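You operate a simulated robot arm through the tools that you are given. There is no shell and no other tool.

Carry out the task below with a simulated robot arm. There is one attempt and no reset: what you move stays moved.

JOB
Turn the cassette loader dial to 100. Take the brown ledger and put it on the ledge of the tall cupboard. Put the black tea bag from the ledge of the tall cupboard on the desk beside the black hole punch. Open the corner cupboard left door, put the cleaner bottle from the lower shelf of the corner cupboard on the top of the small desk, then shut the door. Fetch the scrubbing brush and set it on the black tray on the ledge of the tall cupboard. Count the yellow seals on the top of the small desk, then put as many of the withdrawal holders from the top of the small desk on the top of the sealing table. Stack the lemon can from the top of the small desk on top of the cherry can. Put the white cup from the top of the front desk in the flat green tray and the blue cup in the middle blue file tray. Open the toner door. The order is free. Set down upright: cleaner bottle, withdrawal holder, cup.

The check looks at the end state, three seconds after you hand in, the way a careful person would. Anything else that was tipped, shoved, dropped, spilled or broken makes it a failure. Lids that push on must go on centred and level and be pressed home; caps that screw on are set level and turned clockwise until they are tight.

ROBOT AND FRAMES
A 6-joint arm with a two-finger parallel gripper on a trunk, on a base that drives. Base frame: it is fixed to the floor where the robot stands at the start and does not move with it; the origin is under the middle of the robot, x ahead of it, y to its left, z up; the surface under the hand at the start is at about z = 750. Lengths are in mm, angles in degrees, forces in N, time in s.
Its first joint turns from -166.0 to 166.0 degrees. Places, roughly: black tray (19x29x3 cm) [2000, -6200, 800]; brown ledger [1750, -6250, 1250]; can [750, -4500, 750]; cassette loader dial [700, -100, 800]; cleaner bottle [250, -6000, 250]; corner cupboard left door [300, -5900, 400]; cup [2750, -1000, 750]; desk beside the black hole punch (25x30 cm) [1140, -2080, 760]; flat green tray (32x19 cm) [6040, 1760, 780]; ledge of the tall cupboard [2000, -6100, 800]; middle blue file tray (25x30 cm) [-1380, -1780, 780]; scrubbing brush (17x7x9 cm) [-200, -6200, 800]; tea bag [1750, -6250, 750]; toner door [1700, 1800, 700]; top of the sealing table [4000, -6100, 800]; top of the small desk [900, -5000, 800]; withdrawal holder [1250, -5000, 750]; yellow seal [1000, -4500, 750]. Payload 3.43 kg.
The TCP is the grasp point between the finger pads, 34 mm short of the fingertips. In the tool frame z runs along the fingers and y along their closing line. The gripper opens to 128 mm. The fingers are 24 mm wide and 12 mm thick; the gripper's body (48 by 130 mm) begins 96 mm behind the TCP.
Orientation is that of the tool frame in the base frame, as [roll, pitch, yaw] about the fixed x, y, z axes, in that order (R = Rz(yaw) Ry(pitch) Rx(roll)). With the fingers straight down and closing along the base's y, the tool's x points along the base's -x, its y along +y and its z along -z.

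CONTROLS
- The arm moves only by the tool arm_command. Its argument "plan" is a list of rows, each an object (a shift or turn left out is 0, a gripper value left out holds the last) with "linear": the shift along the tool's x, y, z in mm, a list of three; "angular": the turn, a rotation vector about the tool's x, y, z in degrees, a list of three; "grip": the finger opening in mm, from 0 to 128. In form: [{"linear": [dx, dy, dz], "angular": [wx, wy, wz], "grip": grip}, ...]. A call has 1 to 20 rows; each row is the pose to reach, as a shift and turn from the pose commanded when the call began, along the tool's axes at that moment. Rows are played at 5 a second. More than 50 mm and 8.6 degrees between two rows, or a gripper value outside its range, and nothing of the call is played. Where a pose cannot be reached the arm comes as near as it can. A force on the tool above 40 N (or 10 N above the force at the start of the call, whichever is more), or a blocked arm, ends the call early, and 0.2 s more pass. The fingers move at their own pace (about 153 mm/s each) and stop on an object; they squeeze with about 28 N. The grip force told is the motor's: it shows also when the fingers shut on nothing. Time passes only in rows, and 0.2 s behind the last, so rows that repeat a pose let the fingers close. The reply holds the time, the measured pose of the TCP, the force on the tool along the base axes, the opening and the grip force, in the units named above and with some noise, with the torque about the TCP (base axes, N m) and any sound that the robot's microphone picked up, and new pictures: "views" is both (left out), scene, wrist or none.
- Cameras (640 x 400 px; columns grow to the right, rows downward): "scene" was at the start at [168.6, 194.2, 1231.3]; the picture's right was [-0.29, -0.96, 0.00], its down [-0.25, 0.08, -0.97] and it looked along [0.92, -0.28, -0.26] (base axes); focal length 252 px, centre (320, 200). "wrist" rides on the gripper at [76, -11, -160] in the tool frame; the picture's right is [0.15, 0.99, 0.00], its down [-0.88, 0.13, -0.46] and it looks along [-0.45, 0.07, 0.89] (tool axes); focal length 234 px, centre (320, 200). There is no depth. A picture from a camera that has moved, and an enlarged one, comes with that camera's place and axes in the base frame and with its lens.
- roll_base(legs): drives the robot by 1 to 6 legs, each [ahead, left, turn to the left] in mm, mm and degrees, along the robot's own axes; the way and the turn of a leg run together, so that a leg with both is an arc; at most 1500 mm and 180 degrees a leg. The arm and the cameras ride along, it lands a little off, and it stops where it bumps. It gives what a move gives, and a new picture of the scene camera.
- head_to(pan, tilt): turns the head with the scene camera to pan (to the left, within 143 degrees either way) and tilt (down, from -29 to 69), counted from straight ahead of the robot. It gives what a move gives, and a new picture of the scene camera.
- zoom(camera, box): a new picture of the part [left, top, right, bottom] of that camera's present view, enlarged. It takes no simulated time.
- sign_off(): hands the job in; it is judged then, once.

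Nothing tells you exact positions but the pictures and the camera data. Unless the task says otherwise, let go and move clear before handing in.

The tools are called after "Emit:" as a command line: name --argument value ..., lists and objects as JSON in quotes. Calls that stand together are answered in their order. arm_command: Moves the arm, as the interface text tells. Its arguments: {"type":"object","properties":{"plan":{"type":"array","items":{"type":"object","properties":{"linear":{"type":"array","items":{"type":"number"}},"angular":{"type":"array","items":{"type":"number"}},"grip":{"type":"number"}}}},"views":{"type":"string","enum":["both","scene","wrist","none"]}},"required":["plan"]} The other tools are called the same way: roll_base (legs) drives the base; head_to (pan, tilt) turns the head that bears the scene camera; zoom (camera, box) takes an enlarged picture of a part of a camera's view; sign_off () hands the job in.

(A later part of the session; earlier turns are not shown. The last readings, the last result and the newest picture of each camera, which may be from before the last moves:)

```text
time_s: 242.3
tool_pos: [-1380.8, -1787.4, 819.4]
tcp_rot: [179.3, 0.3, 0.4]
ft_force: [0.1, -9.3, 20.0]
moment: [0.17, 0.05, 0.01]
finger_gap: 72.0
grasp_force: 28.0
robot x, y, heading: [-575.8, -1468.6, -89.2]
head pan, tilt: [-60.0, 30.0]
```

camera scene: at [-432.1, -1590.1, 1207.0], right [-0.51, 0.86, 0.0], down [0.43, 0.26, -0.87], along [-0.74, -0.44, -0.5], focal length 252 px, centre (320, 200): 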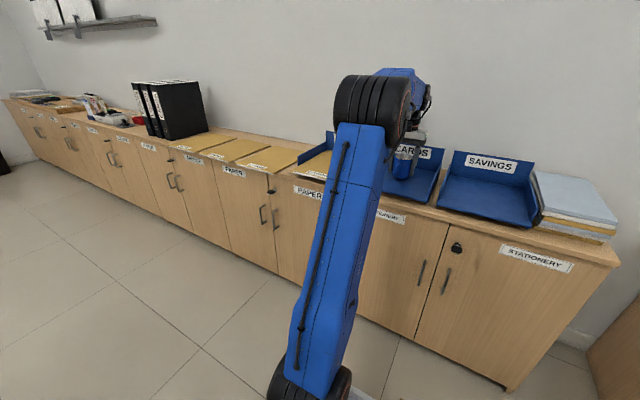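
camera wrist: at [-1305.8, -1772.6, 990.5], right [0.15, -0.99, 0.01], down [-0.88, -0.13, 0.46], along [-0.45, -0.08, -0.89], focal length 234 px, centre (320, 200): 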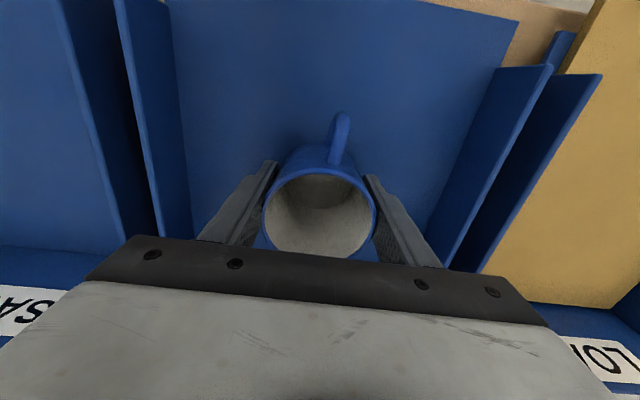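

The cup touches the tray floor. I relax, open, and lift away.

Emit:
arm_command --plan '[{"linear": [0, 0, -1.5]}, {"linear": [0, 0, -2]}, {"linear": [0, 0, -2], "grip": 78}, {"linear": [0, 0, -2], "grip": 90}, {"linear": [0, 0, -2], "grip": 104}, {"linear": [0, 0, -2], "grip": 104}, {"linear": [0, 0, -25], "grip": 104}, {"linear": [0, 0, -60], "grip": 104}, {"linear": [0, 0, -105], "grip": 104}, {"linear": [0, 0, -150], "grip": 104}, {"linear": [0, 0, -195], "grip": 104}]' --views "both"

```text
time_s: 244.7
tool_pos: [-1380.1, -1784.3, 1014.6]
tcp_rot: [179.2, 0.0, 0.3]
ft_force: [-0.7, -0.3, -0.4]
moment: [-0.02, -0.02, 0.02]
finger_gap: 103.9
grasp_force: 0.0
robot x, y, heading: [-570.5, -1469.9, -89.2]
head pan, tilt: [-60.0, 30.0]
camera scene: at [-432.1, -1590.1, 1207.0], right [-0.51, 0.86, 0.0], down [0.43, 0.26, -0.87], along [-0.74, -0.44, -0.5], focal length 252 px, centre (320, 200)
camera wrist: at [-1304.3, -1769.2, 1173.8], right [0.15, -0.99, 0.01], down [-0.88, -0.13, 0.46], along [-0.45, -0.08, -0.89], focal length 234 px, centre (320, 200)
```

scene: 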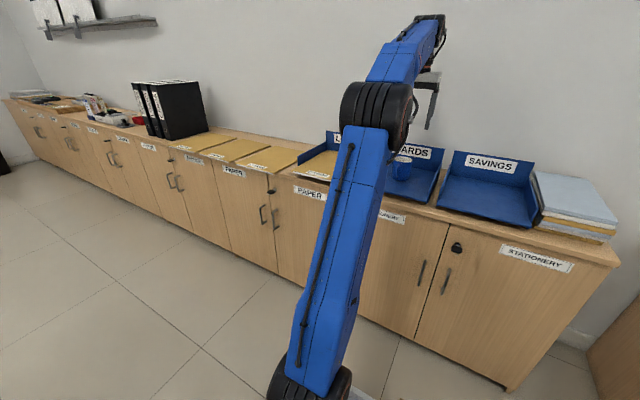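
wrist: 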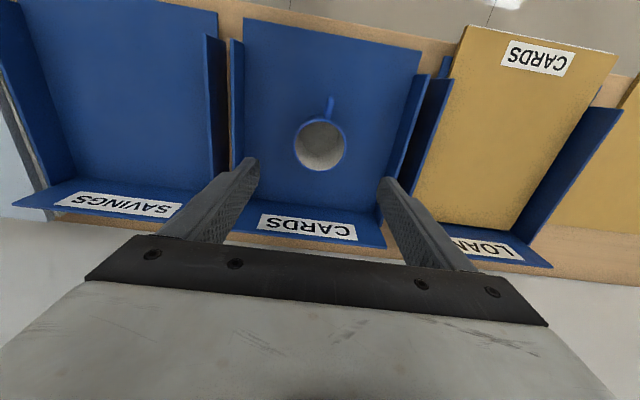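

The blue cup stands upright in the middle tray. I swing the arm back to the front.

Emit:
arm_command --plan '[{"linear": [43, 10, -10], "angular": [0, 0, -2]}, {"linear": [86, 21, -20], "angular": [0, 0, -4]}, {"linear": [130, 31, -30], "angular": [0, 0, -6]}, {"linear": [173, 42, -40], "angular": [0, 0, -8]}, {"linear": [216, 53, -50], "angular": [0, 0, -10]}, {"linear": [259, 63, -60], "angular": [0, 0, -12]}, {"linear": [303, 74, -68], "angular": [0, 0, -14]}, {"linear": [346, 84, -73], "angular": [0, 0, -16]}, {"linear": [389, 95, -75], "angular": [0, 0, -18]}, {"linear": [415, 132, -75], "angular": [0, 0, -24]}, {"linear": [441, 169, -75], "angular": [0, 0, -30]}, {"linear": [467, 206, -75], "angular": [0, 0, -36]}, {"linear": [493, 243, -75], "angular": [0, 0, -42]}, {"linear": [534, 262, -75], "angular": [0, 0, -48]}, {"linear": [575, 281, -75], "angular": [0, 0, -54]}, {"linear": [616, 301, -75], "angular": [0, 0, -60]}, {"linear": [657, 320, -75], "angular": [0, 0, -66]}, {"linear": [690, 284, -75], "angular": [0, 0, -72]}, {"linear": [723, 248, -75], "angular": [0, 0, -78]}, {"linear": [756, 212, -75], "angular": [0, 0, -84]}]' --views "none"

Emit:
head_to --pan 0 --tilt 15

```text
time_s: 248.9
tool_pos: [-626.7, -1990.8, 1087.8]
tcp_rot: [-179.9, 0.7, 84.4]
ft_force: [0.6, -0.7, -0.9]
moment: [0.06, 0.05, 0.03]
finger_gap: 103.9
grasp_force: 0.1
robot x, y, heading: [-571.8, -1467.6, -89.4]
head pan, tilt: [-60.0, 30.0]
```

```text
time_s: 250.2
tool_pos: [-627.4, -1991.3, 1088.1]
tcp_rot: [-180.0, 0.7, 84.3]
ft_force: [-0.2, 0.6, 0.2]
moment: [0.01, -0.01, -0.03]
finger_gap: 103.9
grasp_force: 0.1
robot x, y, heading: [-574.7, -1468.6, -89.3]
head pan, tilt: [0.0, 15.0]
camera scene: at [-353.0, -1637.2, 1231.1], right [-1.0, -0.01, 0.0], down [0.0, 0.26, -0.97], along [0.01, -0.97, -0.26], focal length 252 px, centre (320, 200)
```

scene: 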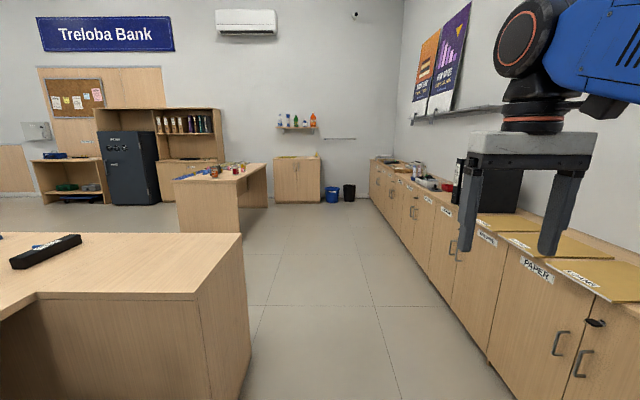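

Emit:
zoom --camera "scene" --box '[160, 90, 360, 240]'

Emit:
zoom --camera "scene" --box '[0, 60, 260, 220]'

```text
2.67 times, centred on (260, 165) of scene
camera zoom: at [-353.0, -1637.2, 1231.1], right [-1.0, -0.01, 0.0], down [0.0, 0.26, -0.97], along [0.01, -0.97, -0.26], focal length 673 px, centre (480, 293)
```

zoom: 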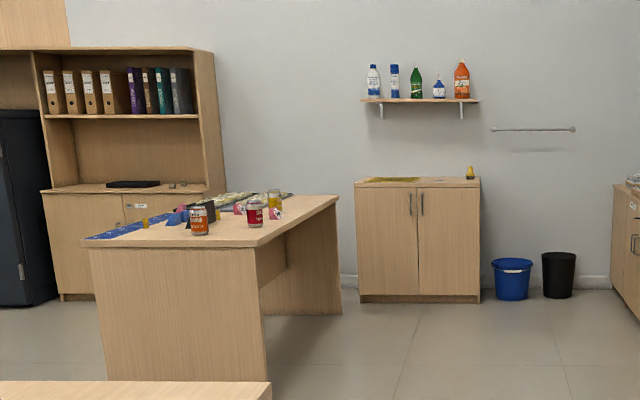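

```text
2.46 times, centred on (130, 140) of scene
camera zoom: at [-353.0, -1637.2, 1231.1], right [-1.0, -0.01, 0.0], down [0.0, 0.26, -0.97], along [0.01, -0.97, -0.26], focal length 621 px, centre (788, 348)
```

zoom: 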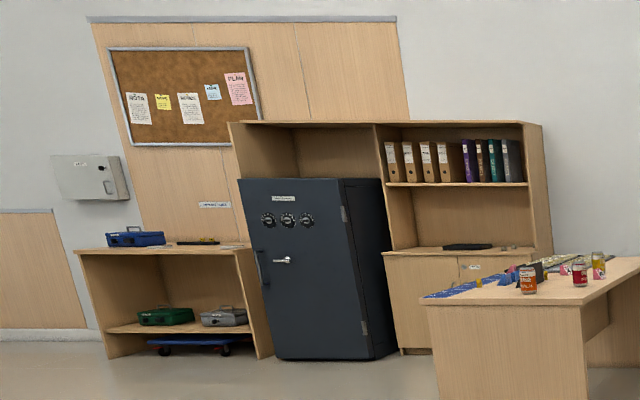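

I can see the far end: the corner cupboard (left door toward larger x), the small desk with cans, the tall cupboard with its ledge, and the sealing table beyond the safe. I drive down the corridor.

Emit:
roll_base --legs '[[1400, 0, -0.7], [1400, 0, 0]]'

Emit:
head_to --pan 25 --tilt 20

```text
time_s: 263.7
tool_pos: [-648.0, -4787.7, 1088.1]
tcp_rot: [-179.9, 0.7, 84.1]
ft_force: [0.8, 0.4, 0.0]
moment: [0.01, -0.01, -0.02]
finger_gap: 103.7
grasp_force: 0.1
robot x, y, heading: [-596.6, -4264.7, -89.5]
head pan, tilt: [0.0, 15.0]
camera scene: at [-373.0, -4435.7, 1231.1], right [-1.0, -0.01, 0.0], down [0.0, 0.26, -0.97], along [0.01, -0.97, -0.26], focal length 252 px, centre (320, 200)
```

scene: 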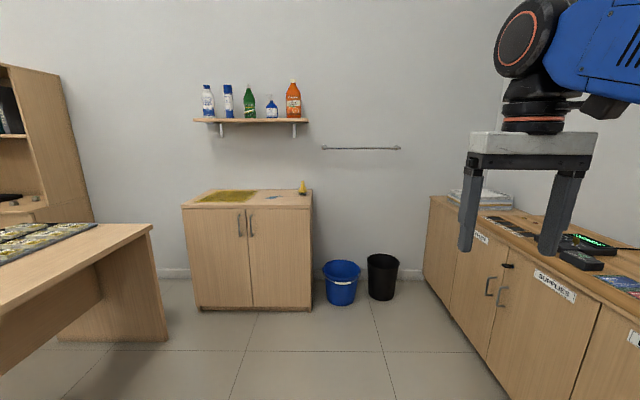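

```text
time_s: 264.6
tool_pos: [-647.7, -4787.1, 1087.0]
tcp_rot: [-179.9, 0.7, 84.1]
ft_force: [0.6, -0.5, 0.6]
moment: [-0.02, -0.04, 0.04]
finger_gap: 103.8
grasp_force: 0.2
robot x, y, heading: [-592.7, -4264.7, -89.6]
head pan, tilt: [25.0, 20.0]
camera scene: at [-333.7, -4426.4, 1223.0], right [-0.9, -0.43, 0.0], down [-0.15, 0.31, -0.94], along [0.4, -0.85, -0.34], focal length 252 px, centre (320, 200)
```

scene: 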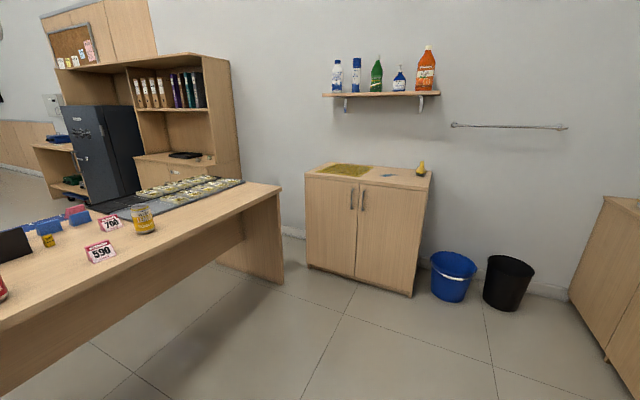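

The corner cupboard's doors are at y≈-5910, with the left door from x≈83 to 485 and its handle near (138, -5890, 690). I drive to stand in front of it, between the cupboard row and the small desk.

Emit:
roll_base --legs '[[680, 0, -0.4], [0, 630, 0]]'

Emit:
head_to --pan -15 --tilt 30

```text
time_s: 271.4
tool_pos: [-32.9, -5465.5, 1088.2]
tcp_rot: [-180.0, 0.7, 82.5]
ft_force: [-0.4, 0.5, 0.8]
moment: [-0.01, 0.01, 0.03]
finger_gap: 103.9
grasp_force: 0.0
robot x, y, heading: [34.0, -4945.6, -90.9]
head pan, tilt: [25.0, 20.0]
camera scene: at [290.9, -5112.9, 1223.0], right [-0.91, -0.41, 0.0], down [-0.14, 0.31, -0.94], along [0.38, -0.86, -0.34], focal length 252 px, centre (320, 200)
```

scene: 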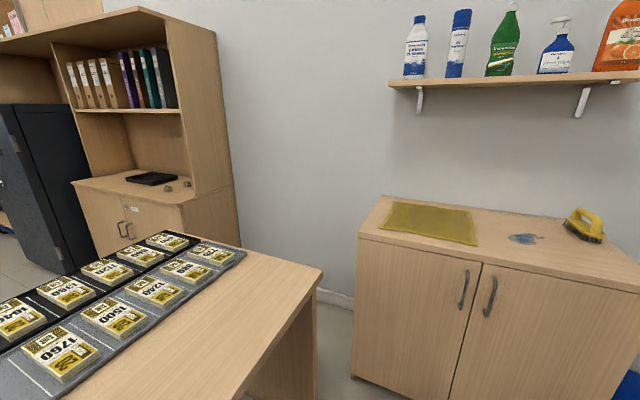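

```text
time_s: 272.5
tool_pos: [-32.3, -5467.0, 1089.6]
tcp_rot: [-179.9, 0.8, 82.6]
ft_force: [0.9, 0.0, 0.8]
moment: [0.0, -0.02, 0.01]
finger_gap: 103.6
grasp_force: 0.0
robot x, y, heading: [33.6, -4945.0, -91.3]
head pan, tilt: [-15.0, 30.0]
camera scene: at [228.1, -5114.8, 1206.9], right [-0.96, 0.28, 0.0], down [0.14, 0.48, -0.87], along [-0.24, -0.83, -0.5], focal length 252 px, centre (320, 200)
```

scene: 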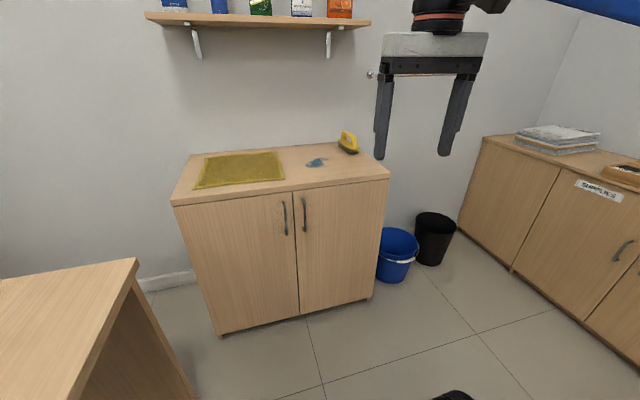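

Now I see the cupboard well. I straighten the tool yaw, then pitch it to point horizontally at the doors (camera underneath, which keeps the wrist in its natural posture).

Emit:
arm_command --plan '[{"linear": [-7, 32, 10], "angular": [0, 0, -3], "grip": 60}, {"linear": [-14, 64, 30], "angular": [0, 0, -6]}, {"linear": [-21, 95, 55], "angular": [0, 0, -7.4]}, {"linear": [-21, 95, 89], "angular": [0, 0, -7.4]}]' --views "none"

Emit:
arm_command --plan '[{"linear": [-8, 5, 15], "angular": [0, -8, 0]}, {"linear": [-16, 10, 30], "angular": [0, -16, 0]}, {"linear": [-24, 15, 45], "angular": [0, -24, 0]}, {"linear": [-32, 20, 60], "angular": [0, -32, 0]}, {"linear": [-40, 26, 75], "angular": [0, -40, 0]}, {"linear": [-48, 32, 90], "angular": [0, -48, 0]}, {"linear": [-56, 38, 105], "angular": [0, -56, 0]}, {"linear": [-64, 44, 120], "angular": [0, -64, 0]}, {"linear": [-72, 50, 135], "angular": [0, -72, 0]}, {"linear": [-80, 56, 150], "angular": [0, -80, 0]}, {"linear": [-88, 62, 165], "angular": [0, -88, 0]}, {"linear": [-90, 65, 180], "angular": [0, -90, 0]}, {"linear": [-90, 65, 180], "angular": [0, -90, 0]}]' --views "both"

```text
time_s: 273.5
tool_pos: [58.5, -5499.8, 997.3]
tcp_rot: [-179.8, 0.8, 90.1]
ft_force: [0.2, -0.2, 0.4]
moment: [0.01, 0.02, 0.01]
finger_gap: 59.9
grasp_force: 0.1
robot x, y, heading: [33.2, -4944.6, -91.2]
head pan, tilt: [-15.0, 30.0]
```

```text
time_s: 276.3
tool_pos: [177.6, -5632.5, 892.6]
tcp_rot: [-11.4, 89.3, -101.2]
ft_force: [-0.4, 0.4, -1.3]
moment: [0.03, -0.01, -0.01]
finger_gap: 60.1
grasp_force: 0.1
out of reach, approached as far as the arm can: row 9, 10, 11, 12, 13
robot x, y, heading: [35.3, -4946.1, -91.0]
head pan, tilt: [-15.0, 30.0]
camera scene: at [228.1, -5114.7, 1206.9], right [-0.96, 0.28, 0.0], down [0.14, 0.48, -0.87], along [-0.24, -0.83, -0.5], focal length 252 px, centre (320, 200)
camera wrist: at [165.7, -5473.2, 814.7], right [0.99, 0.0, -0.15], down [0.13, 0.47, 0.87], along [0.07, -0.88, 0.46], focal length 234 px, centre (320, 200)
```

scene: 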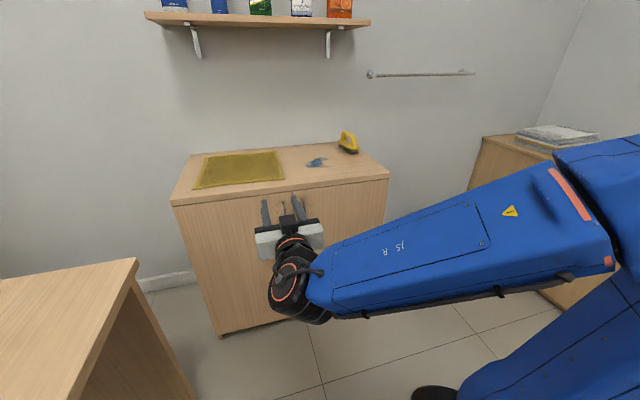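
wrist: 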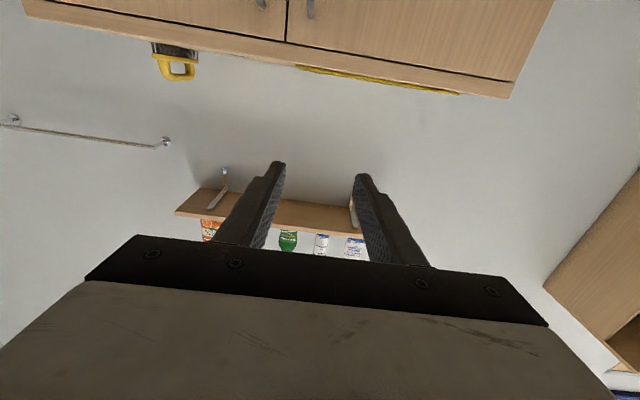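

The arm ended a little further out than asked, since it can't hold the tool level so close in. I move down and forward toward the handle's height.

Emit:
arm_command --plan '[{"linear": [30, -10, 20]}, {"linear": [65, -20, 40]}, {"linear": [100, -30, 60]}, {"linear": [135, -40, 80]}, {"linear": [170, -50, 100]}, {"linear": [200, -50, 110]}, {"linear": [220, -50, 110]}, {"linear": [220, -50, 110]}]' --views "both"

```text
time_s: 278.1
tool_pos: [159.8, -5801.4, 682.1]
tcp_rot: [-10.2, 89.3, -100.2]
ft_force: [-1.1, -1.0, -0.1]
moment: [-0.01, -0.03, 0.01]
finger_gap: 59.9
grasp_force: 0.1
out of reach, approached as far as the arm can: row 1, 2, 3, 4, 5, 6, 7, 8
robot x, y, heading: [32.0, -4947.7, -91.0]
head pan, tilt: [-15.0, 30.0]
camera scene: at [228.1, -5114.7, 1206.9], right [-0.96, 0.28, 0.0], down [0.14, 0.48, -0.87], along [-0.24, -0.83, -0.5], focal length 252 px, centre (320, 200)
camera wrist: at [147.7, -5641.8, 604.4], right [0.99, 0.0, -0.15], down [0.13, 0.47, 0.87], along [0.07, -0.88, 0.46], focal length 234 px, centre (320, 200)
```

scene: 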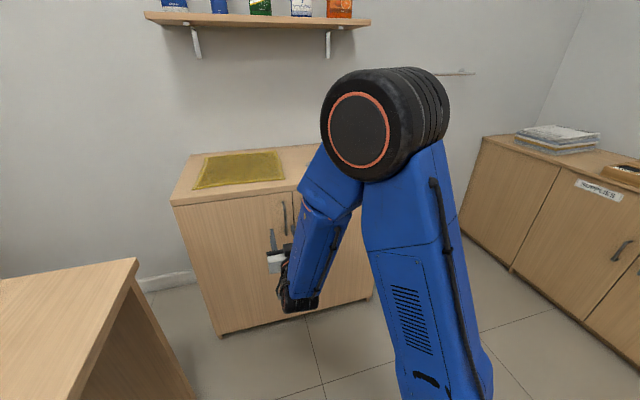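
wrist: 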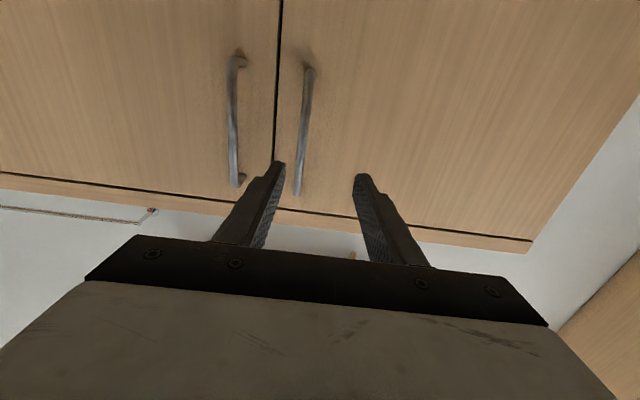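

The wrist pitch limits how close the tool can stay level, so I back the base 250 mm to work the door at a longer reach.

Emit:
roll_base --legs '[[-250, 0, 1.0]]'

Emit:
arm_command --plan '[{"linear": [0, 0, 40]}, {"linear": [0, -8, 85]}, {"linear": [0, -15, 130]}, {"linear": [0, -20, 175]}, {"linear": [0, -22, 220]}, {"linear": [0, -22, 240]}, {"linear": [0, -22, 240]}]' --views "both"

```text
time_s: 279.9
tool_pos: [174.6, -5554.1, 680.9]
tcp_rot: [-12.6, 89.3, -101.8]
ft_force: [-0.2, -0.2, 0.1]
moment: [-0.02, -0.03, 0.03]
finger_gap: 60.2
grasp_force: 0.1
robot x, y, heading: [37.6, -4698.7, -89.9]
head pan, tilt: [-15.0, 30.0]
camera scene: at [233.1, -4866.7, 1206.9], right [-0.96, 0.26, 0.0], down [0.13, 0.48, -0.87], along [-0.23, -0.84, -0.5], focal length 252 px, centre (320, 200)
```

scene: 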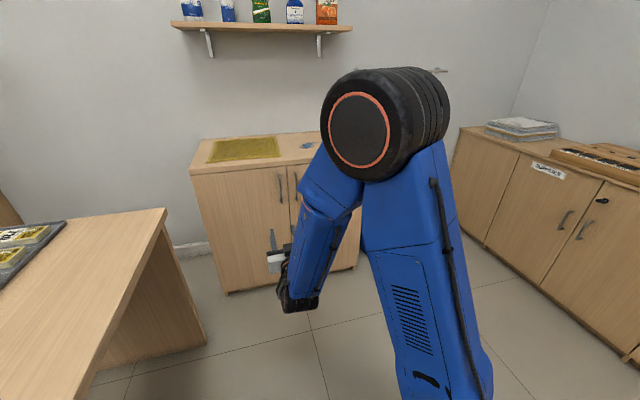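

```text
time_s: 281.5
tool_pos: [154.8, -5795.5, 686.0]
tcp_rot: [-13.1, 89.3, -102.4]
ft_force: [0.5, -0.4, 0.9]
moment: [0.01, 0.0, 0.02]
finger_gap: 59.9
grasp_force: 0.0
robot x, y, heading: [35.1, -4701.6, -90.2]
head pan, tilt: [-15.0, 30.0]
camera scene: at [233.1, -4866.8, 1206.9], right [-0.96, 0.26, 0.0], down [0.13, 0.48, -0.87], along [-0.23, -0.84, -0.5], focal length 252 px, centre (320, 200)
camera wrist: at [140.7, -5635.2, 608.8], right [0.99, 0.01, -0.15], down [0.13, 0.47, 0.87], along [0.08, -0.88, 0.46], focal length 234 px, centre (320, 200)
```

scene: 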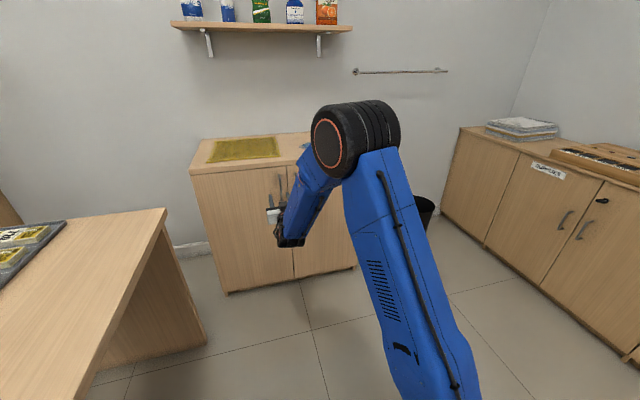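
wrist: 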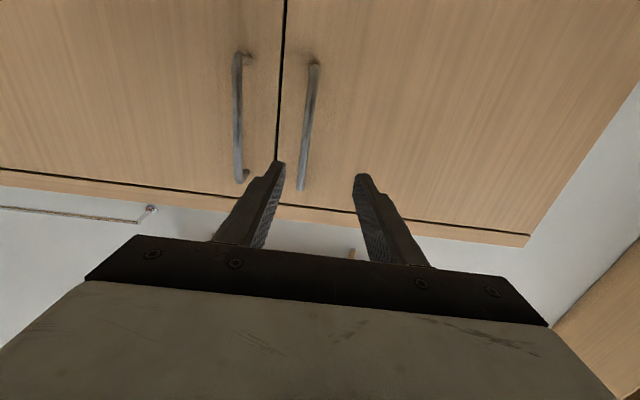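

Emit:
arm_command --plan '[{"linear": [0, -15, 0]}, {"linear": [0, -15, 40]}, {"linear": [0, -15, 80]}, {"linear": [0, -15, 80]}]' --views "wrist"

Emit:
zoom --camera "wrist" --box '[220, 60, 420, 260]'

```text
time_s: 282.5
tool_pos: [140.6, -5875.9, 684.7]
tcp_rot: [-13.3, 89.4, -102.5]
ft_force: [0.5, 0.0, -0.6]
moment: [0.0, -0.01, 0.0]
finger_gap: 59.9
grasp_force: 0.1
robot x, y, heading: [37.8, -4701.5, -90.2]
head pan, tilt: [-15.0, 30.0]
camera wrist: at [125.7, -5716.4, 609.0], right [0.99, 0.01, -0.15], down [0.13, 0.47, 0.87], along [0.08, -0.88, 0.46], focal length 234 px, centre (320, 200)
```

wrist: 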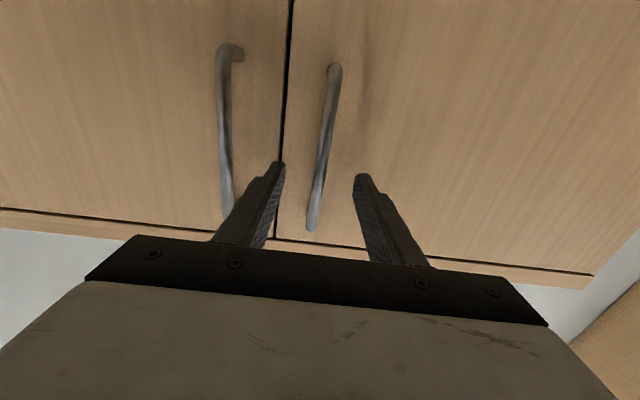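

```text
2.00 times, centred on (320, 160) of wrist
camera zoom: at [125.7, -5716.4, 609.0], right [0.99, 0.01, -0.15], down [0.13, 0.47, 0.87], along [0.08, -0.88, 0.46], focal length 468 px, centre (320, 280)
```

zoom: 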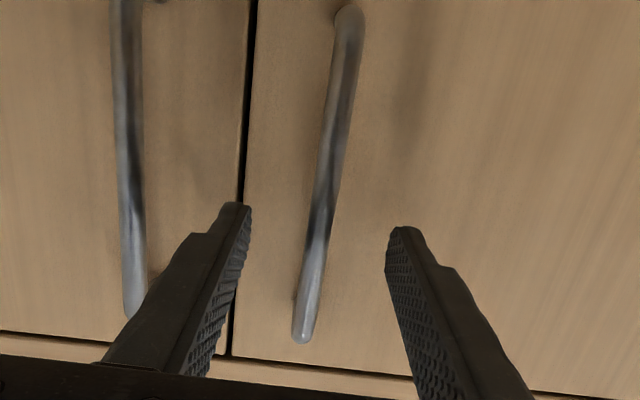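

The bar is between the fingertips; I advance 8 mm and close gently on it.

Emit:
arm_command --plan '[{"linear": [0, 0, 8]}, {"linear": [0, 0, 8], "grip": 30}, {"linear": [0, 0, 8], "grip": 16}, {"linear": [0, 0, 8], "grip": 16}]' --views "wrist"

```text
time_s: 283.5
tool_pos: [140.0, -5883.8, 685.8]
tcp_rot: [-13.0, 89.2, -102.1]
ft_force: [-1.2, 0.6, -0.8]
moment: [0.0, 0.05, 0.02]
finger_gap: 16.1
grasp_force: 0.1
robot x, y, heading: [38.1, -4702.3, -90.1]
head pan, tilt: [-15.0, 30.0]
camera wrist: at [126.4, -5724.3, 608.1], right [0.99, 0.01, -0.15], down [0.13, 0.47, 0.87], along [0.08, -0.88, 0.46], focal length 234 px, centre (320, 200)
```

wrist: 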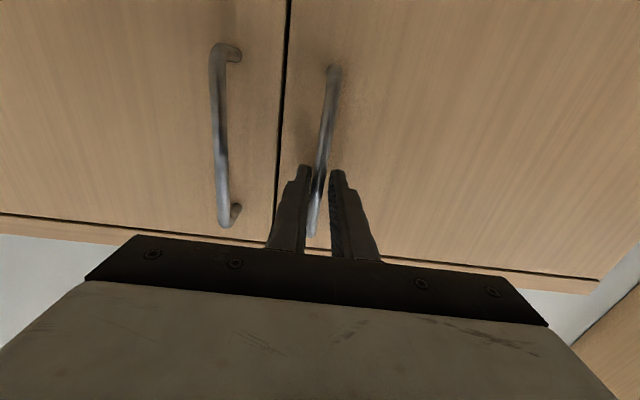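

Emit:
arm_command --plan '[{"linear": [0, -2, 0], "grip": 8}, {"linear": [0, -2, 0], "grip": 0}, {"linear": [0, -2, 0], "grip": 0}]' --views "wrist"

```text
time_s: 284.3
tool_pos: [139.2, -5883.0, 684.9]
tcp_rot: [-12.4, 89.3, -101.7]
ft_force: [-4.4, -0.8, -1.9]
moment: [-0.01, -0.28, -0.04]
finger_gap: 9.5
grasp_force: 43.2
robot x, y, heading: [37.3, -4697.6, -90.4]
head pan, tilt: [-15.0, 30.0]
camera wrist: at [124.3, -5724.0, 608.2], right [0.99, 0.01, -0.15], down [0.13, 0.47, 0.87], along [0.08, -0.88, 0.46], focal length 234 px, centre (320, 200)
```

wrist: 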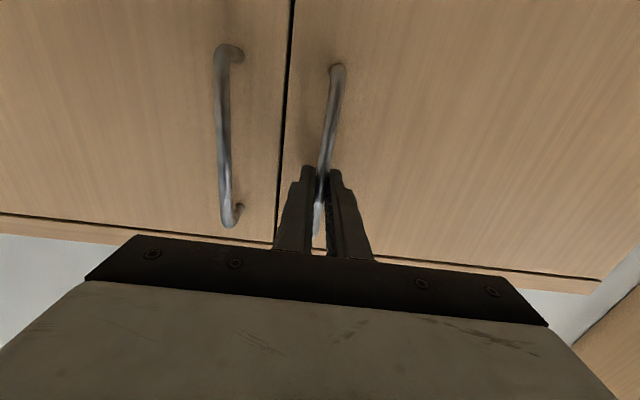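

The handle is gripped. I pull the door open along its arc about the hinge near x≈495.

Emit:
arm_command --plan '[{"linear": [0, 3, -15], "angular": [2.5, 0, 0]}, {"linear": [0, 6.3, -30.8], "angular": [5, 0, 0]}, {"linear": [0, 10.5, -46], "angular": [7.5, 0, 0]}, {"linear": [0, 15.3, -60.9], "angular": [10, 0, 0]}, {"linear": [0, 21, -75.7], "angular": [12.5, 0, 0]}, {"linear": [0, 26.9, -90.2], "angular": [15, 0, 0]}, {"linear": [0, 26.9, -90.2], "angular": [15, 0, 0]}]' --views "both"

```text
time_s: 285.9
tool_pos: [166.4, -5790.5, 684.8]
tcp_rot: [2.2, 89.1, -101.9]
ft_force: [-2.4, 0.9, 1.9]
moment: [-0.21, 0.15, -0.03]
finger_gap: 9.6
grasp_force: 43.6
robot x, y, heading: [41.0, -4702.8, -90.2]
head pan, tilt: [-15.0, 30.0]
camera scene: at [233.3, -4866.6, 1206.9], right [-0.96, 0.26, 0.0], down [0.13, 0.48, -0.87], along [-0.23, -0.84, -0.5], focal length 252 px, centre (320, 200)
camera wrist: at [194.4, -5633.6, 607.8], right [0.96, -0.24, -0.15], down [0.24, 0.42, 0.87], along [-0.15, -0.87, 0.46], focal length 234 px, centre (320, 200)
```

scene: 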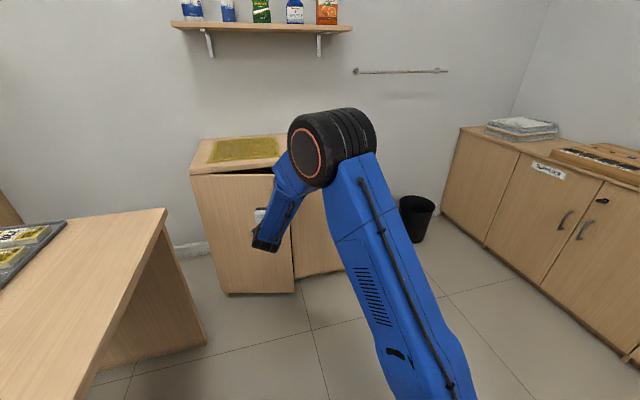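
wrist: 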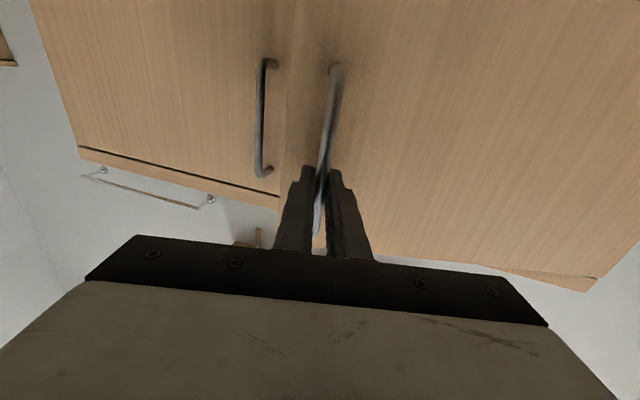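

That works smoothly (15°). I continue to about 35°.

Emit:
arm_command --plan '[{"linear": [0, 3, -15.5], "angular": [2.5, 0, 0]}, {"linear": [0, 6.5, -30.8], "angular": [5, 0, 0]}, {"linear": [0, 11, -46], "angular": [7.5, 0, 0]}, {"linear": [0, 15.8, -61], "angular": [10, 0, 0]}, {"linear": [0, 21.5, -75.6], "angular": [12.5, 0, 0]}, {"linear": [0, 27.5, -90.2], "angular": [15, 0, 0]}, {"linear": [0, 34.5, -104.3], "angular": [17.5, 0, 0]}, {"linear": [0, 41.7, -118.2], "angular": [20, 0, 0]}, {"linear": [0, 41.7, -118.2], "angular": [20, 0, 0]}]' --views "both"

```text
time_s: 287.6
tool_pos: [231.7, -5694.7, 685.3]
tcp_rot: [21.8, 89.1, -100.6]
ft_force: [0.6, -1.3, 1.4]
moment: [-0.42, 0.98, 0.04]
finger_gap: 9.8
grasp_force: 43.4
robot x, y, heading: [37.6, -4699.9, -90.0]
head pan, tilt: [-15.0, 30.0]
stopped in row 8: the force on the tool passed its limit at 42 N (the readings are from after the stop); the commanded pose is now the measured one
camera scene: at [233.5, -4866.8, 1206.9], right [-0.96, 0.26, 0.0], down [0.13, 0.48, -0.87], along [-0.23, -0.84, -0.5], focal length 252 px, centre (320, 200)
camera wrist: at [307.0, -5554.5, 607.6], right [0.83, -0.53, -0.14], down [0.36, 0.33, 0.87], along [-0.42, -0.78, 0.46], focal length 234 px, centre (320, 200)
```

scene: 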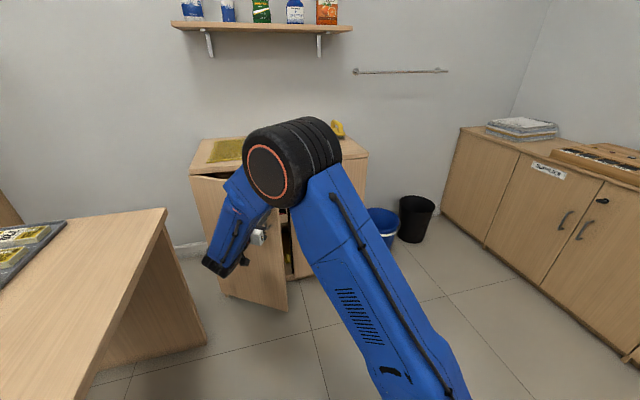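
wrist: 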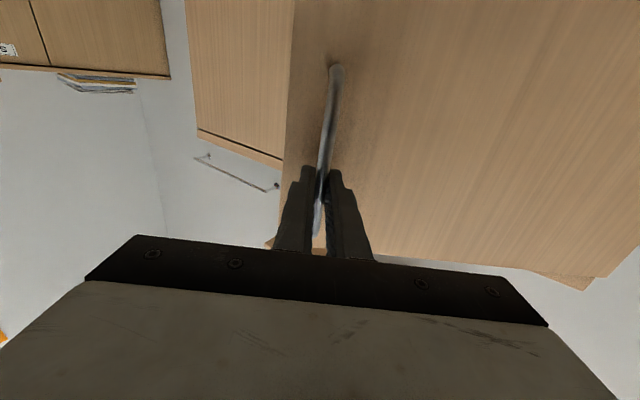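

The door is about 33° open. I let go of the handle and back off.

Emit:
arm_command --plan '[{"linear": [0, 0, 0], "grip": 45}, {"linear": [0, 0, 0], "grip": 45}, {"linear": [0, 0, -35], "grip": 45}, {"linear": [0, 0, -70], "grip": 45}, {"linear": [0, -20, -85], "angular": [-6, 0, 0], "grip": 45}, {"linear": [0, -50, -95], "angular": [-12, 0, 0], "grip": 20}, {"linear": [0, -85, -95], "angular": [-18, 0, 0], "grip": 0}, {"linear": [0, -120, -95], "angular": [-24, 0, 0]}, {"linear": [0, -155, -95], "angular": [-30, 0, 0]}, {"linear": [0, -180, -95], "angular": [-33, 0, 0]}, {"linear": [0, -180, -95], "angular": [-33, 0, 0]}]' --views "both"

```text
time_s: 290.0
tool_pos: [155.7, -5561.4, 689.5]
tcp_rot: [-8.9, 89.2, -98.5]
ft_force: [-0.1, -0.1, -0.2]
moment: [0.02, 0.02, 0.0]
finger_gap: 0.0
grasp_force: 28.7
out of reach, approached as far as the arm can: row 9, 10, 11
robot x, y, heading: [42.0, -4699.0, -90.0]
head pan, tilt: [-15.0, 30.0]
camera scene: at [233.4, -4866.9, 1206.9], right [-0.96, 0.26, 0.0], down [0.13, 0.48, -0.87], along [-0.23, -0.84, -0.5], focal length 252 px, centre (320, 200)
camera wrist: at [142.7, -5402.7, 612.6], right [0.99, 0.01, -0.15], down [0.13, 0.47, 0.87], along [0.07, -0.88, 0.46], focal length 234 px, centre (320, 200)
```

scene: 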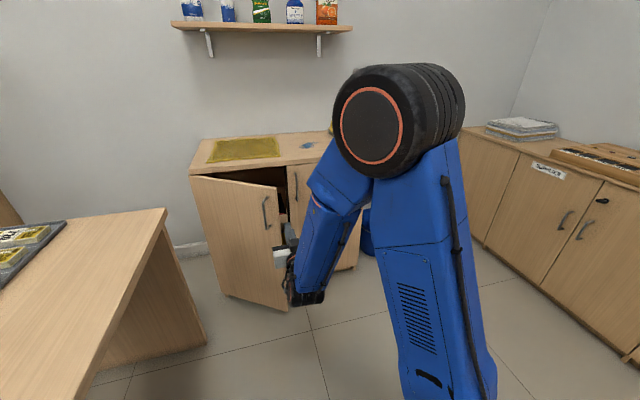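
wrist: 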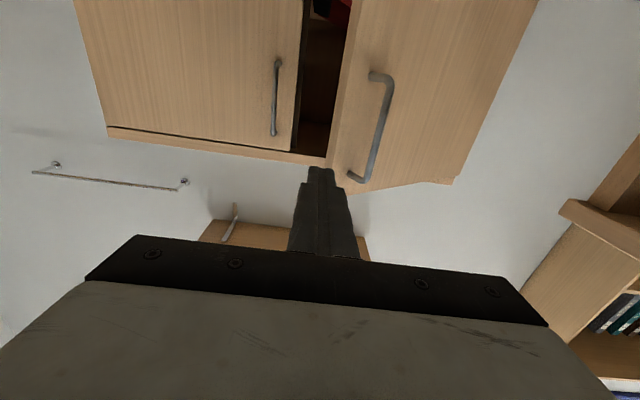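

Emit:
arm_command --plan '[{"linear": [0, -20, 40]}, {"linear": [0, -30, 85]}, {"linear": [0, -32, 130]}, {"linear": [0, -32, 170]}, {"linear": [0, -32, 185]}, {"linear": [0, -32, 185]}]' --views "both"

```text
time_s: 291.4
tool_pos: [123.3, -5745.9, 691.7]
tcp_rot: [-10.0, 89.2, -99.6]
ft_force: [-0.6, -0.4, -0.5]
moment: [0.02, 0.0, -0.02]
finger_gap: 0.2
grasp_force: 28.1
robot x, y, heading: [37.6, -4702.4, -90.4]
head pan, tilt: [-15.0, 30.0]
camera scene: at [233.3, -4866.9, 1206.9], right [-0.96, 0.26, 0.0], down [0.13, 0.48, -0.87], along [-0.23, -0.84, -0.5], focal length 252 px, centre (320, 200)
camera wrist: at [109.9, -5587.8, 615.2], right [0.99, 0.01, -0.15], down [0.13, 0.47, 0.87], along [0.07, -0.88, 0.46], focal length 234 px, centre (320, 200)
```

scene: 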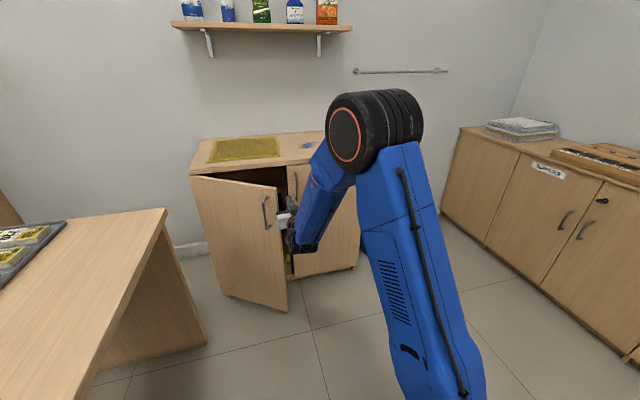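
wrist: 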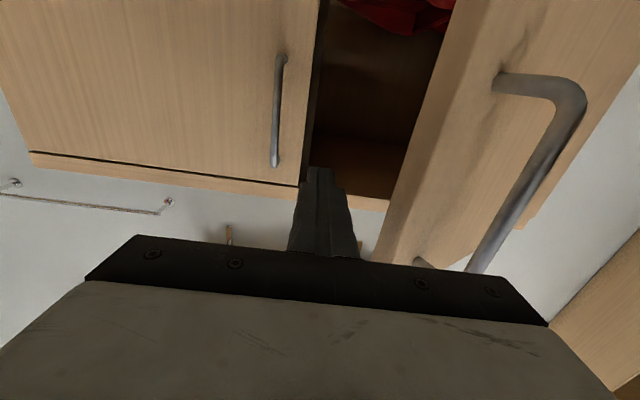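

The closed fingers are inside the gap next to the door's edge. I push the door further open, slowing toward the end so it doesn't swing into the small desk.

Emit:
arm_command --plan '[{"linear": [0, 22, 0]}, {"linear": [0, 40, 0]}, {"linear": [0, 58, -30]}, {"linear": [0, 70, -43]}, {"linear": [0, 81, -55]}, {"linear": [0, 94, -67]}, {"linear": [0, 106, -78]}, {"linear": [0, 119, -89]}, {"linear": [0, 133, -99]}, {"linear": [0, 147, -109]}, {"linear": [0, 162, -118]}, {"linear": [0, 177, -126]}, {"linear": [0, 192, -133]}, {"linear": [0, 200, -137]}, {"linear": [0, 208, -140]}, {"linear": [0, 208, -140]}]' --views "both"

```text
time_s: 294.8
tool_pos: [328.9, -5603.8, 690.8]
tcp_rot: [-9.5, 89.2, -99.1]
ft_force: [0.2, 0.0, -1.0]
moment: [0.0, 0.01, 0.01]
finger_gap: 0.0
grasp_force: 28.6
robot x, y, heading: [37.4, -4699.1, -90.2]
head pan, tilt: [-15.0, 30.0]
camera scene: at [233.4, -4866.9, 1206.9], right [-0.96, 0.26, 0.0], down [0.13, 0.48, -0.87], along [-0.23, -0.84, -0.5], focal length 252 px, centre (320, 200)
camera wrist: at [317.0, -5445.0, 613.0], right [0.99, 0.01, -0.15], down [0.13, 0.47, 0.87], along [0.07, -0.88, 0.46], focal length 234 px, centre (320, 200)
```

scene: 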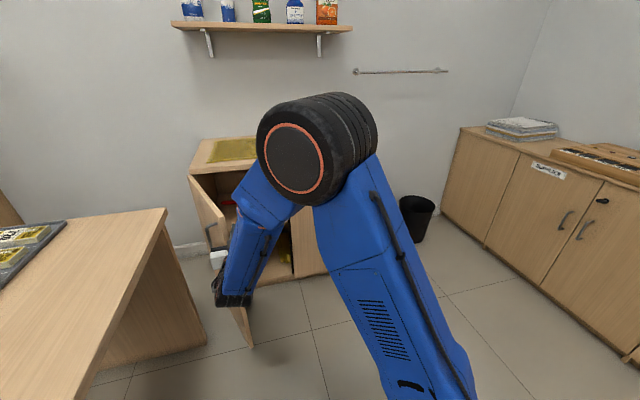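
wrist: 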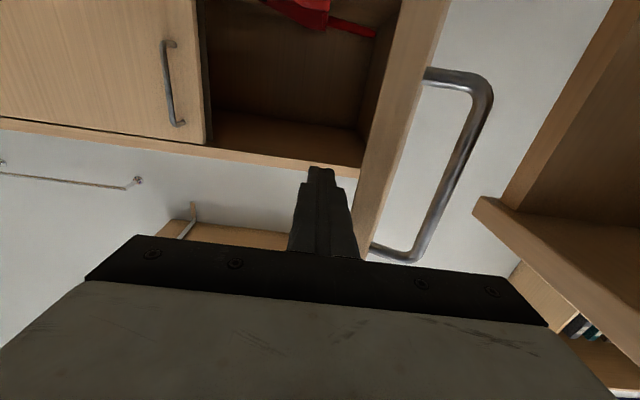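

Emit:
arm_command --plan '[{"linear": [0, 10, -4]}, {"linear": [0, 20, -8]}, {"linear": [0, 30, -11]}, {"linear": [0, 40, -14]}, {"linear": [0, 50, -17]}, {"linear": [0, 58, -19]}, {"linear": [0, 58, -19]}, {"linear": [0, 40, -25]}, {"linear": [0, 10, -40]}, {"linear": [0, -30, -50]}]' --views "both"

```text
time_s: 297.0
tool_pos: [299.8, -5555.6, 687.9]
tcp_rot: [-7.0, 89.1, -96.6]
ft_force: [1.0, -0.3, -0.2]
moment: [0.0, 0.0, 0.01]
finger_gap: 0.0
grasp_force: 28.3
robot x, y, heading: [37.4, -4699.7, -90.2]
head pan, tilt: [-15.0, 30.0]
camera scene: at [233.7, -4866.8, 1206.9], right [-0.97, 0.26, 0.0], down [0.13, 0.48, -0.87], along [-0.23, -0.84, -0.5], focal length 252 px, centre (320, 200)
camera wrist: at [286.6, -5396.6, 611.2], right [0.99, 0.01, -0.15], down [0.13, 0.47, 0.87], along [0.07, -0.88, 0.46], focal length 234 px, centre (320, 200)
```

scene: 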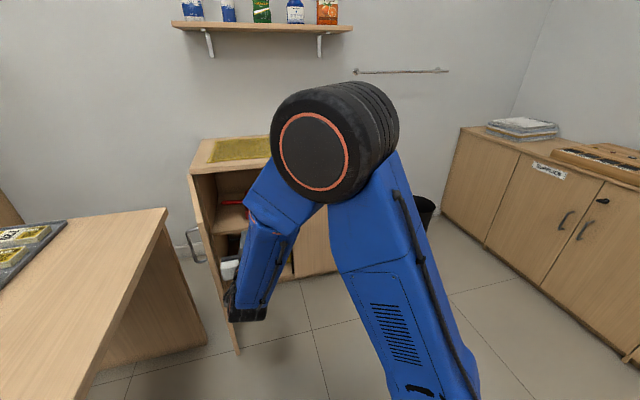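
wrist: 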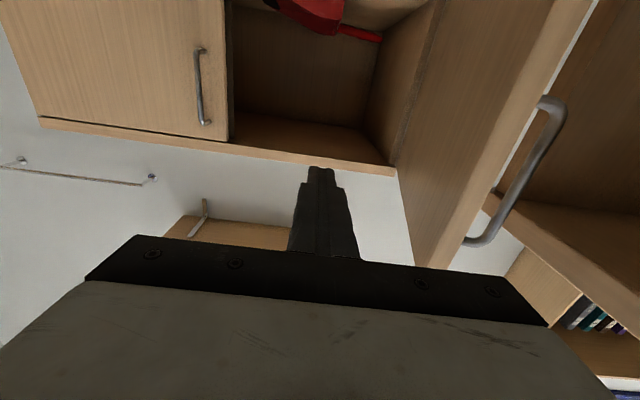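

Emit:
arm_command --plan '[{"linear": [0, -45, 0]}, {"linear": [0, -90, 10]}, {"linear": [0, -135, 15]}, {"linear": [0, -180, 20]}, {"linear": [0, -225, 20]}, {"linear": [0, -270, 20]}, {"linear": [0, -310, 20]}]' --views "both"

Emit:
zoom --camera "scene" --box '[160, 120, 320, 370]'

```text
time_s: 298.6
tool_pos: [43.0, -5593.1, 715.1]
tcp_rot: [-81.5, 88.3, -173.8]
ft_force: [0.2, 0.6, 0.1]
moment: [0.0, 0.02, -0.02]
finger_gap: 0.2
grasp_force: 28.5
out of reach, approached as far as the arm can: row 4, 5, 6, 7
robot x, y, heading: [38.3, -4702.8, -90.3]
head pan, tilt: [-15.0, 30.0]
camera scene: at [233.4, -4866.8, 1206.9], right [-0.96, 0.26, 0.0], down [0.13, 0.48, -0.87], along [-0.23, -0.84, -0.5], focal length 252 px, centre (320, 200)
camera wrist: at [34.3, -5432.6, 639.8], right [0.98, -0.04, -0.18], down [0.17, 0.45, 0.87], along [0.05, -0.89, 0.45], focal length 234 px, centre (320, 200)
```

scene: 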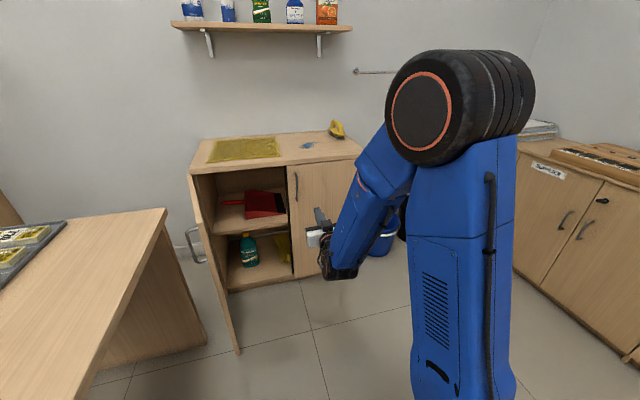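
wrist: 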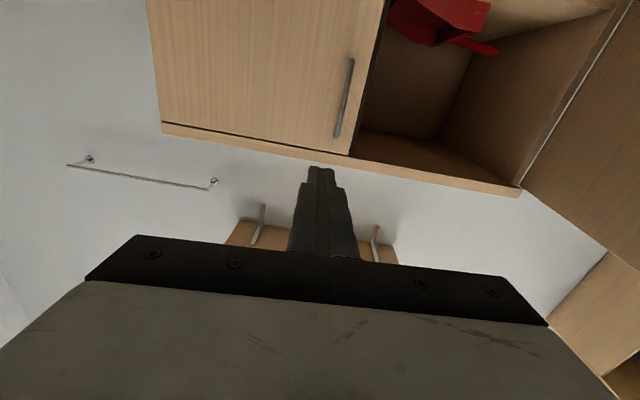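

```text
1.60 times, centred on (240, 245) of scene
camera zoom: at [233.4, -4866.8, 1206.9], right [-0.96, 0.26, 0.0], down [0.13, 0.48, -0.87], along [-0.23, -0.84, -0.5], focal length 404 px, centre (448, 128)
```

zoom: 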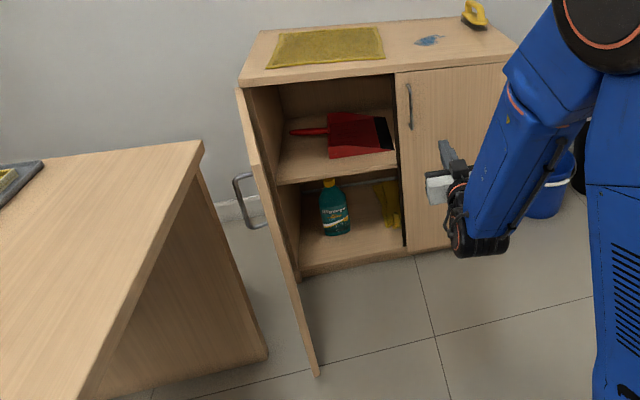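

The left door is open about 90°. On the lower shelf stands a teal bottle with a yellow cap, near (333, -6020). I zoom in on it.

Emit:
zoom --camera "scene" --box '[220, 220, 300, 290]'

```text
5.71 times, centred on (260, 255) of scene
camera zoom: at [233.4, -4866.8, 1206.9], right [-0.96, 0.26, 0.0], down [0.13, 0.48, -0.87], along [-0.23, -0.84, -0.5], focal length 1442 px, centre (663, -114)
```

zoom: 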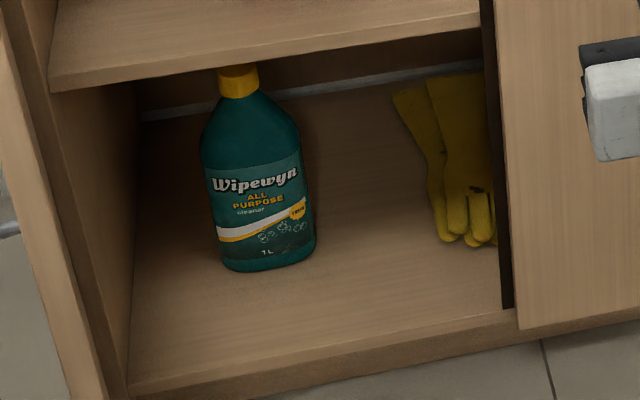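

The bottle is about 100 mm wide and stands back around y≈-6080 on the lower shelf (z≈80). I shift the base 150 ahead and 100 left for a good horizontal reach.

Emit:
roll_base --legs '[[130, 90, 0.3]]'

Emit:
arm_command --plan '[{"linear": [30, 0, 0], "grip": 60}, {"linear": [70, 10, 0], "grip": 90}, {"linear": [110, 20, 0], "grip": 120}, {"linear": [150, 30, 0]}, {"linear": [190, 45, 0]}, {"linear": [230, 60, 0]}, {"linear": [270, 80, 0]}, {"linear": [310, 100, 0]}, {"linear": [350, 115, 0]}, {"linear": [390, 130, 0]}, {"linear": [420, 140, 0]}, {"linear": [420, 140, 0]}]' --views "both"

```text
time_s: 300.1
tool_pos: [138.5, -5721.4, 714.7]
tcp_rot: [-81.9, 88.2, -173.9]
ft_force: [-0.5, 0.1, -0.3]
moment: [0.01, -0.01, 0.0]
finger_gap: 0.0
grasp_force: 28.3
robot x, y, heading: [127.8, -4827.9, -89.8]
head pan, tilt: [-15.0, 30.0]
camera scene: at [325.5, -4994.8, 1206.9], right [-0.97, 0.26, 0.0], down [0.13, 0.48, -0.87], along [-0.22, -0.84, -0.5], focal length 252 px, centre (320, 200)
```

scene: 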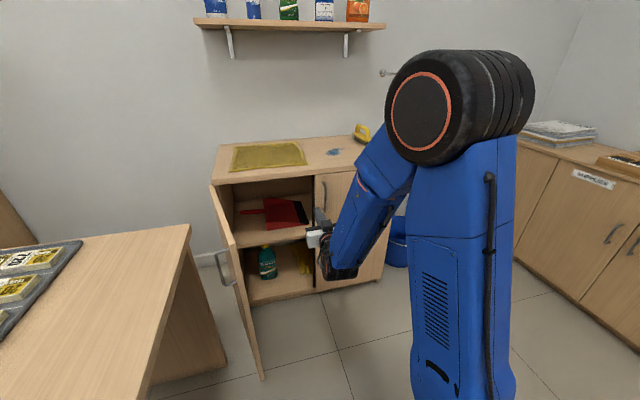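

```text
time_s: 302.6
tool_pos: [256.6, -5810.3, 319.0]
tcp_rot: [-92.9, 78.8, 176.4]
ft_force: [0.3, -0.1, 0.1]
moment: [0.02, 0.01, 0.03]
finger_gap: 119.8
grasp_force: 0.0
out of reach, approached as far as the arm can: row 1, 2, 3, 4, 5, 6, 7, 8, 9, 10, 11, 12
robot x, y, heading: [130.5, -4828.7, -90.0]
head pan, tilt: [-15.0, 30.0]
camera scene: at [325.5, -4994.8, 1206.9], right [-0.97, 0.26, 0.0], down [0.13, 0.48, -0.87], along [-0.22, -0.84, -0.5], focal length 252 px, centre (320, 200)
camera wrist: at [231.9, -5650.1, 249.2], right [0.94, -0.01, -0.34], down [0.31, 0.44, 0.84], along [0.14, -0.9, 0.42], focal length 234 px, centre (320, 200)
```

scene: 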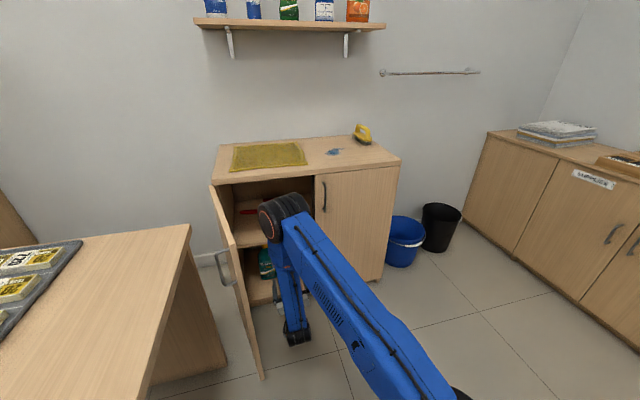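
wrist: 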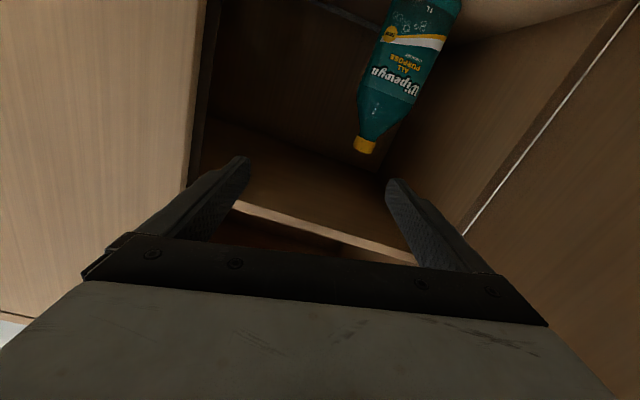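

The wrist hits its pitch limit this close in and the tool rolled a bit. I back the base again so the forearm is shallower, then level the tool.

Emit:
roll_base --legs '[[-150, 0, 0]]'

```text
time_s: 304.0
tool_pos: [256.1, -5659.0, 319.0]
tcp_rot: [-93.0, 78.8, 176.4]
ft_force: [0.2, -0.4, 0.4]
moment: [-0.01, -0.01, 0.0]
finger_gap: 120.2
grasp_force: 0.0
robot x, y, heading: [128.6, -4675.8, -89.4]
head pan, tilt: [-15.0, 30.0]
camera scene: at [325.3, -4843.5, 1206.9], right [-0.97, 0.25, 0.0], down [0.13, 0.48, -0.87], along [-0.22, -0.84, -0.5], focal length 252 px, centre (320, 200)
```

scene: 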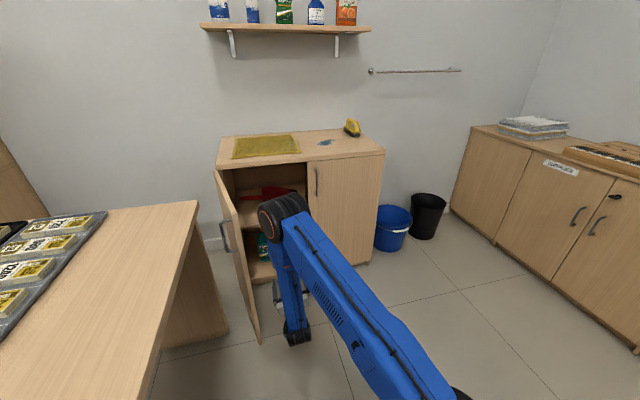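

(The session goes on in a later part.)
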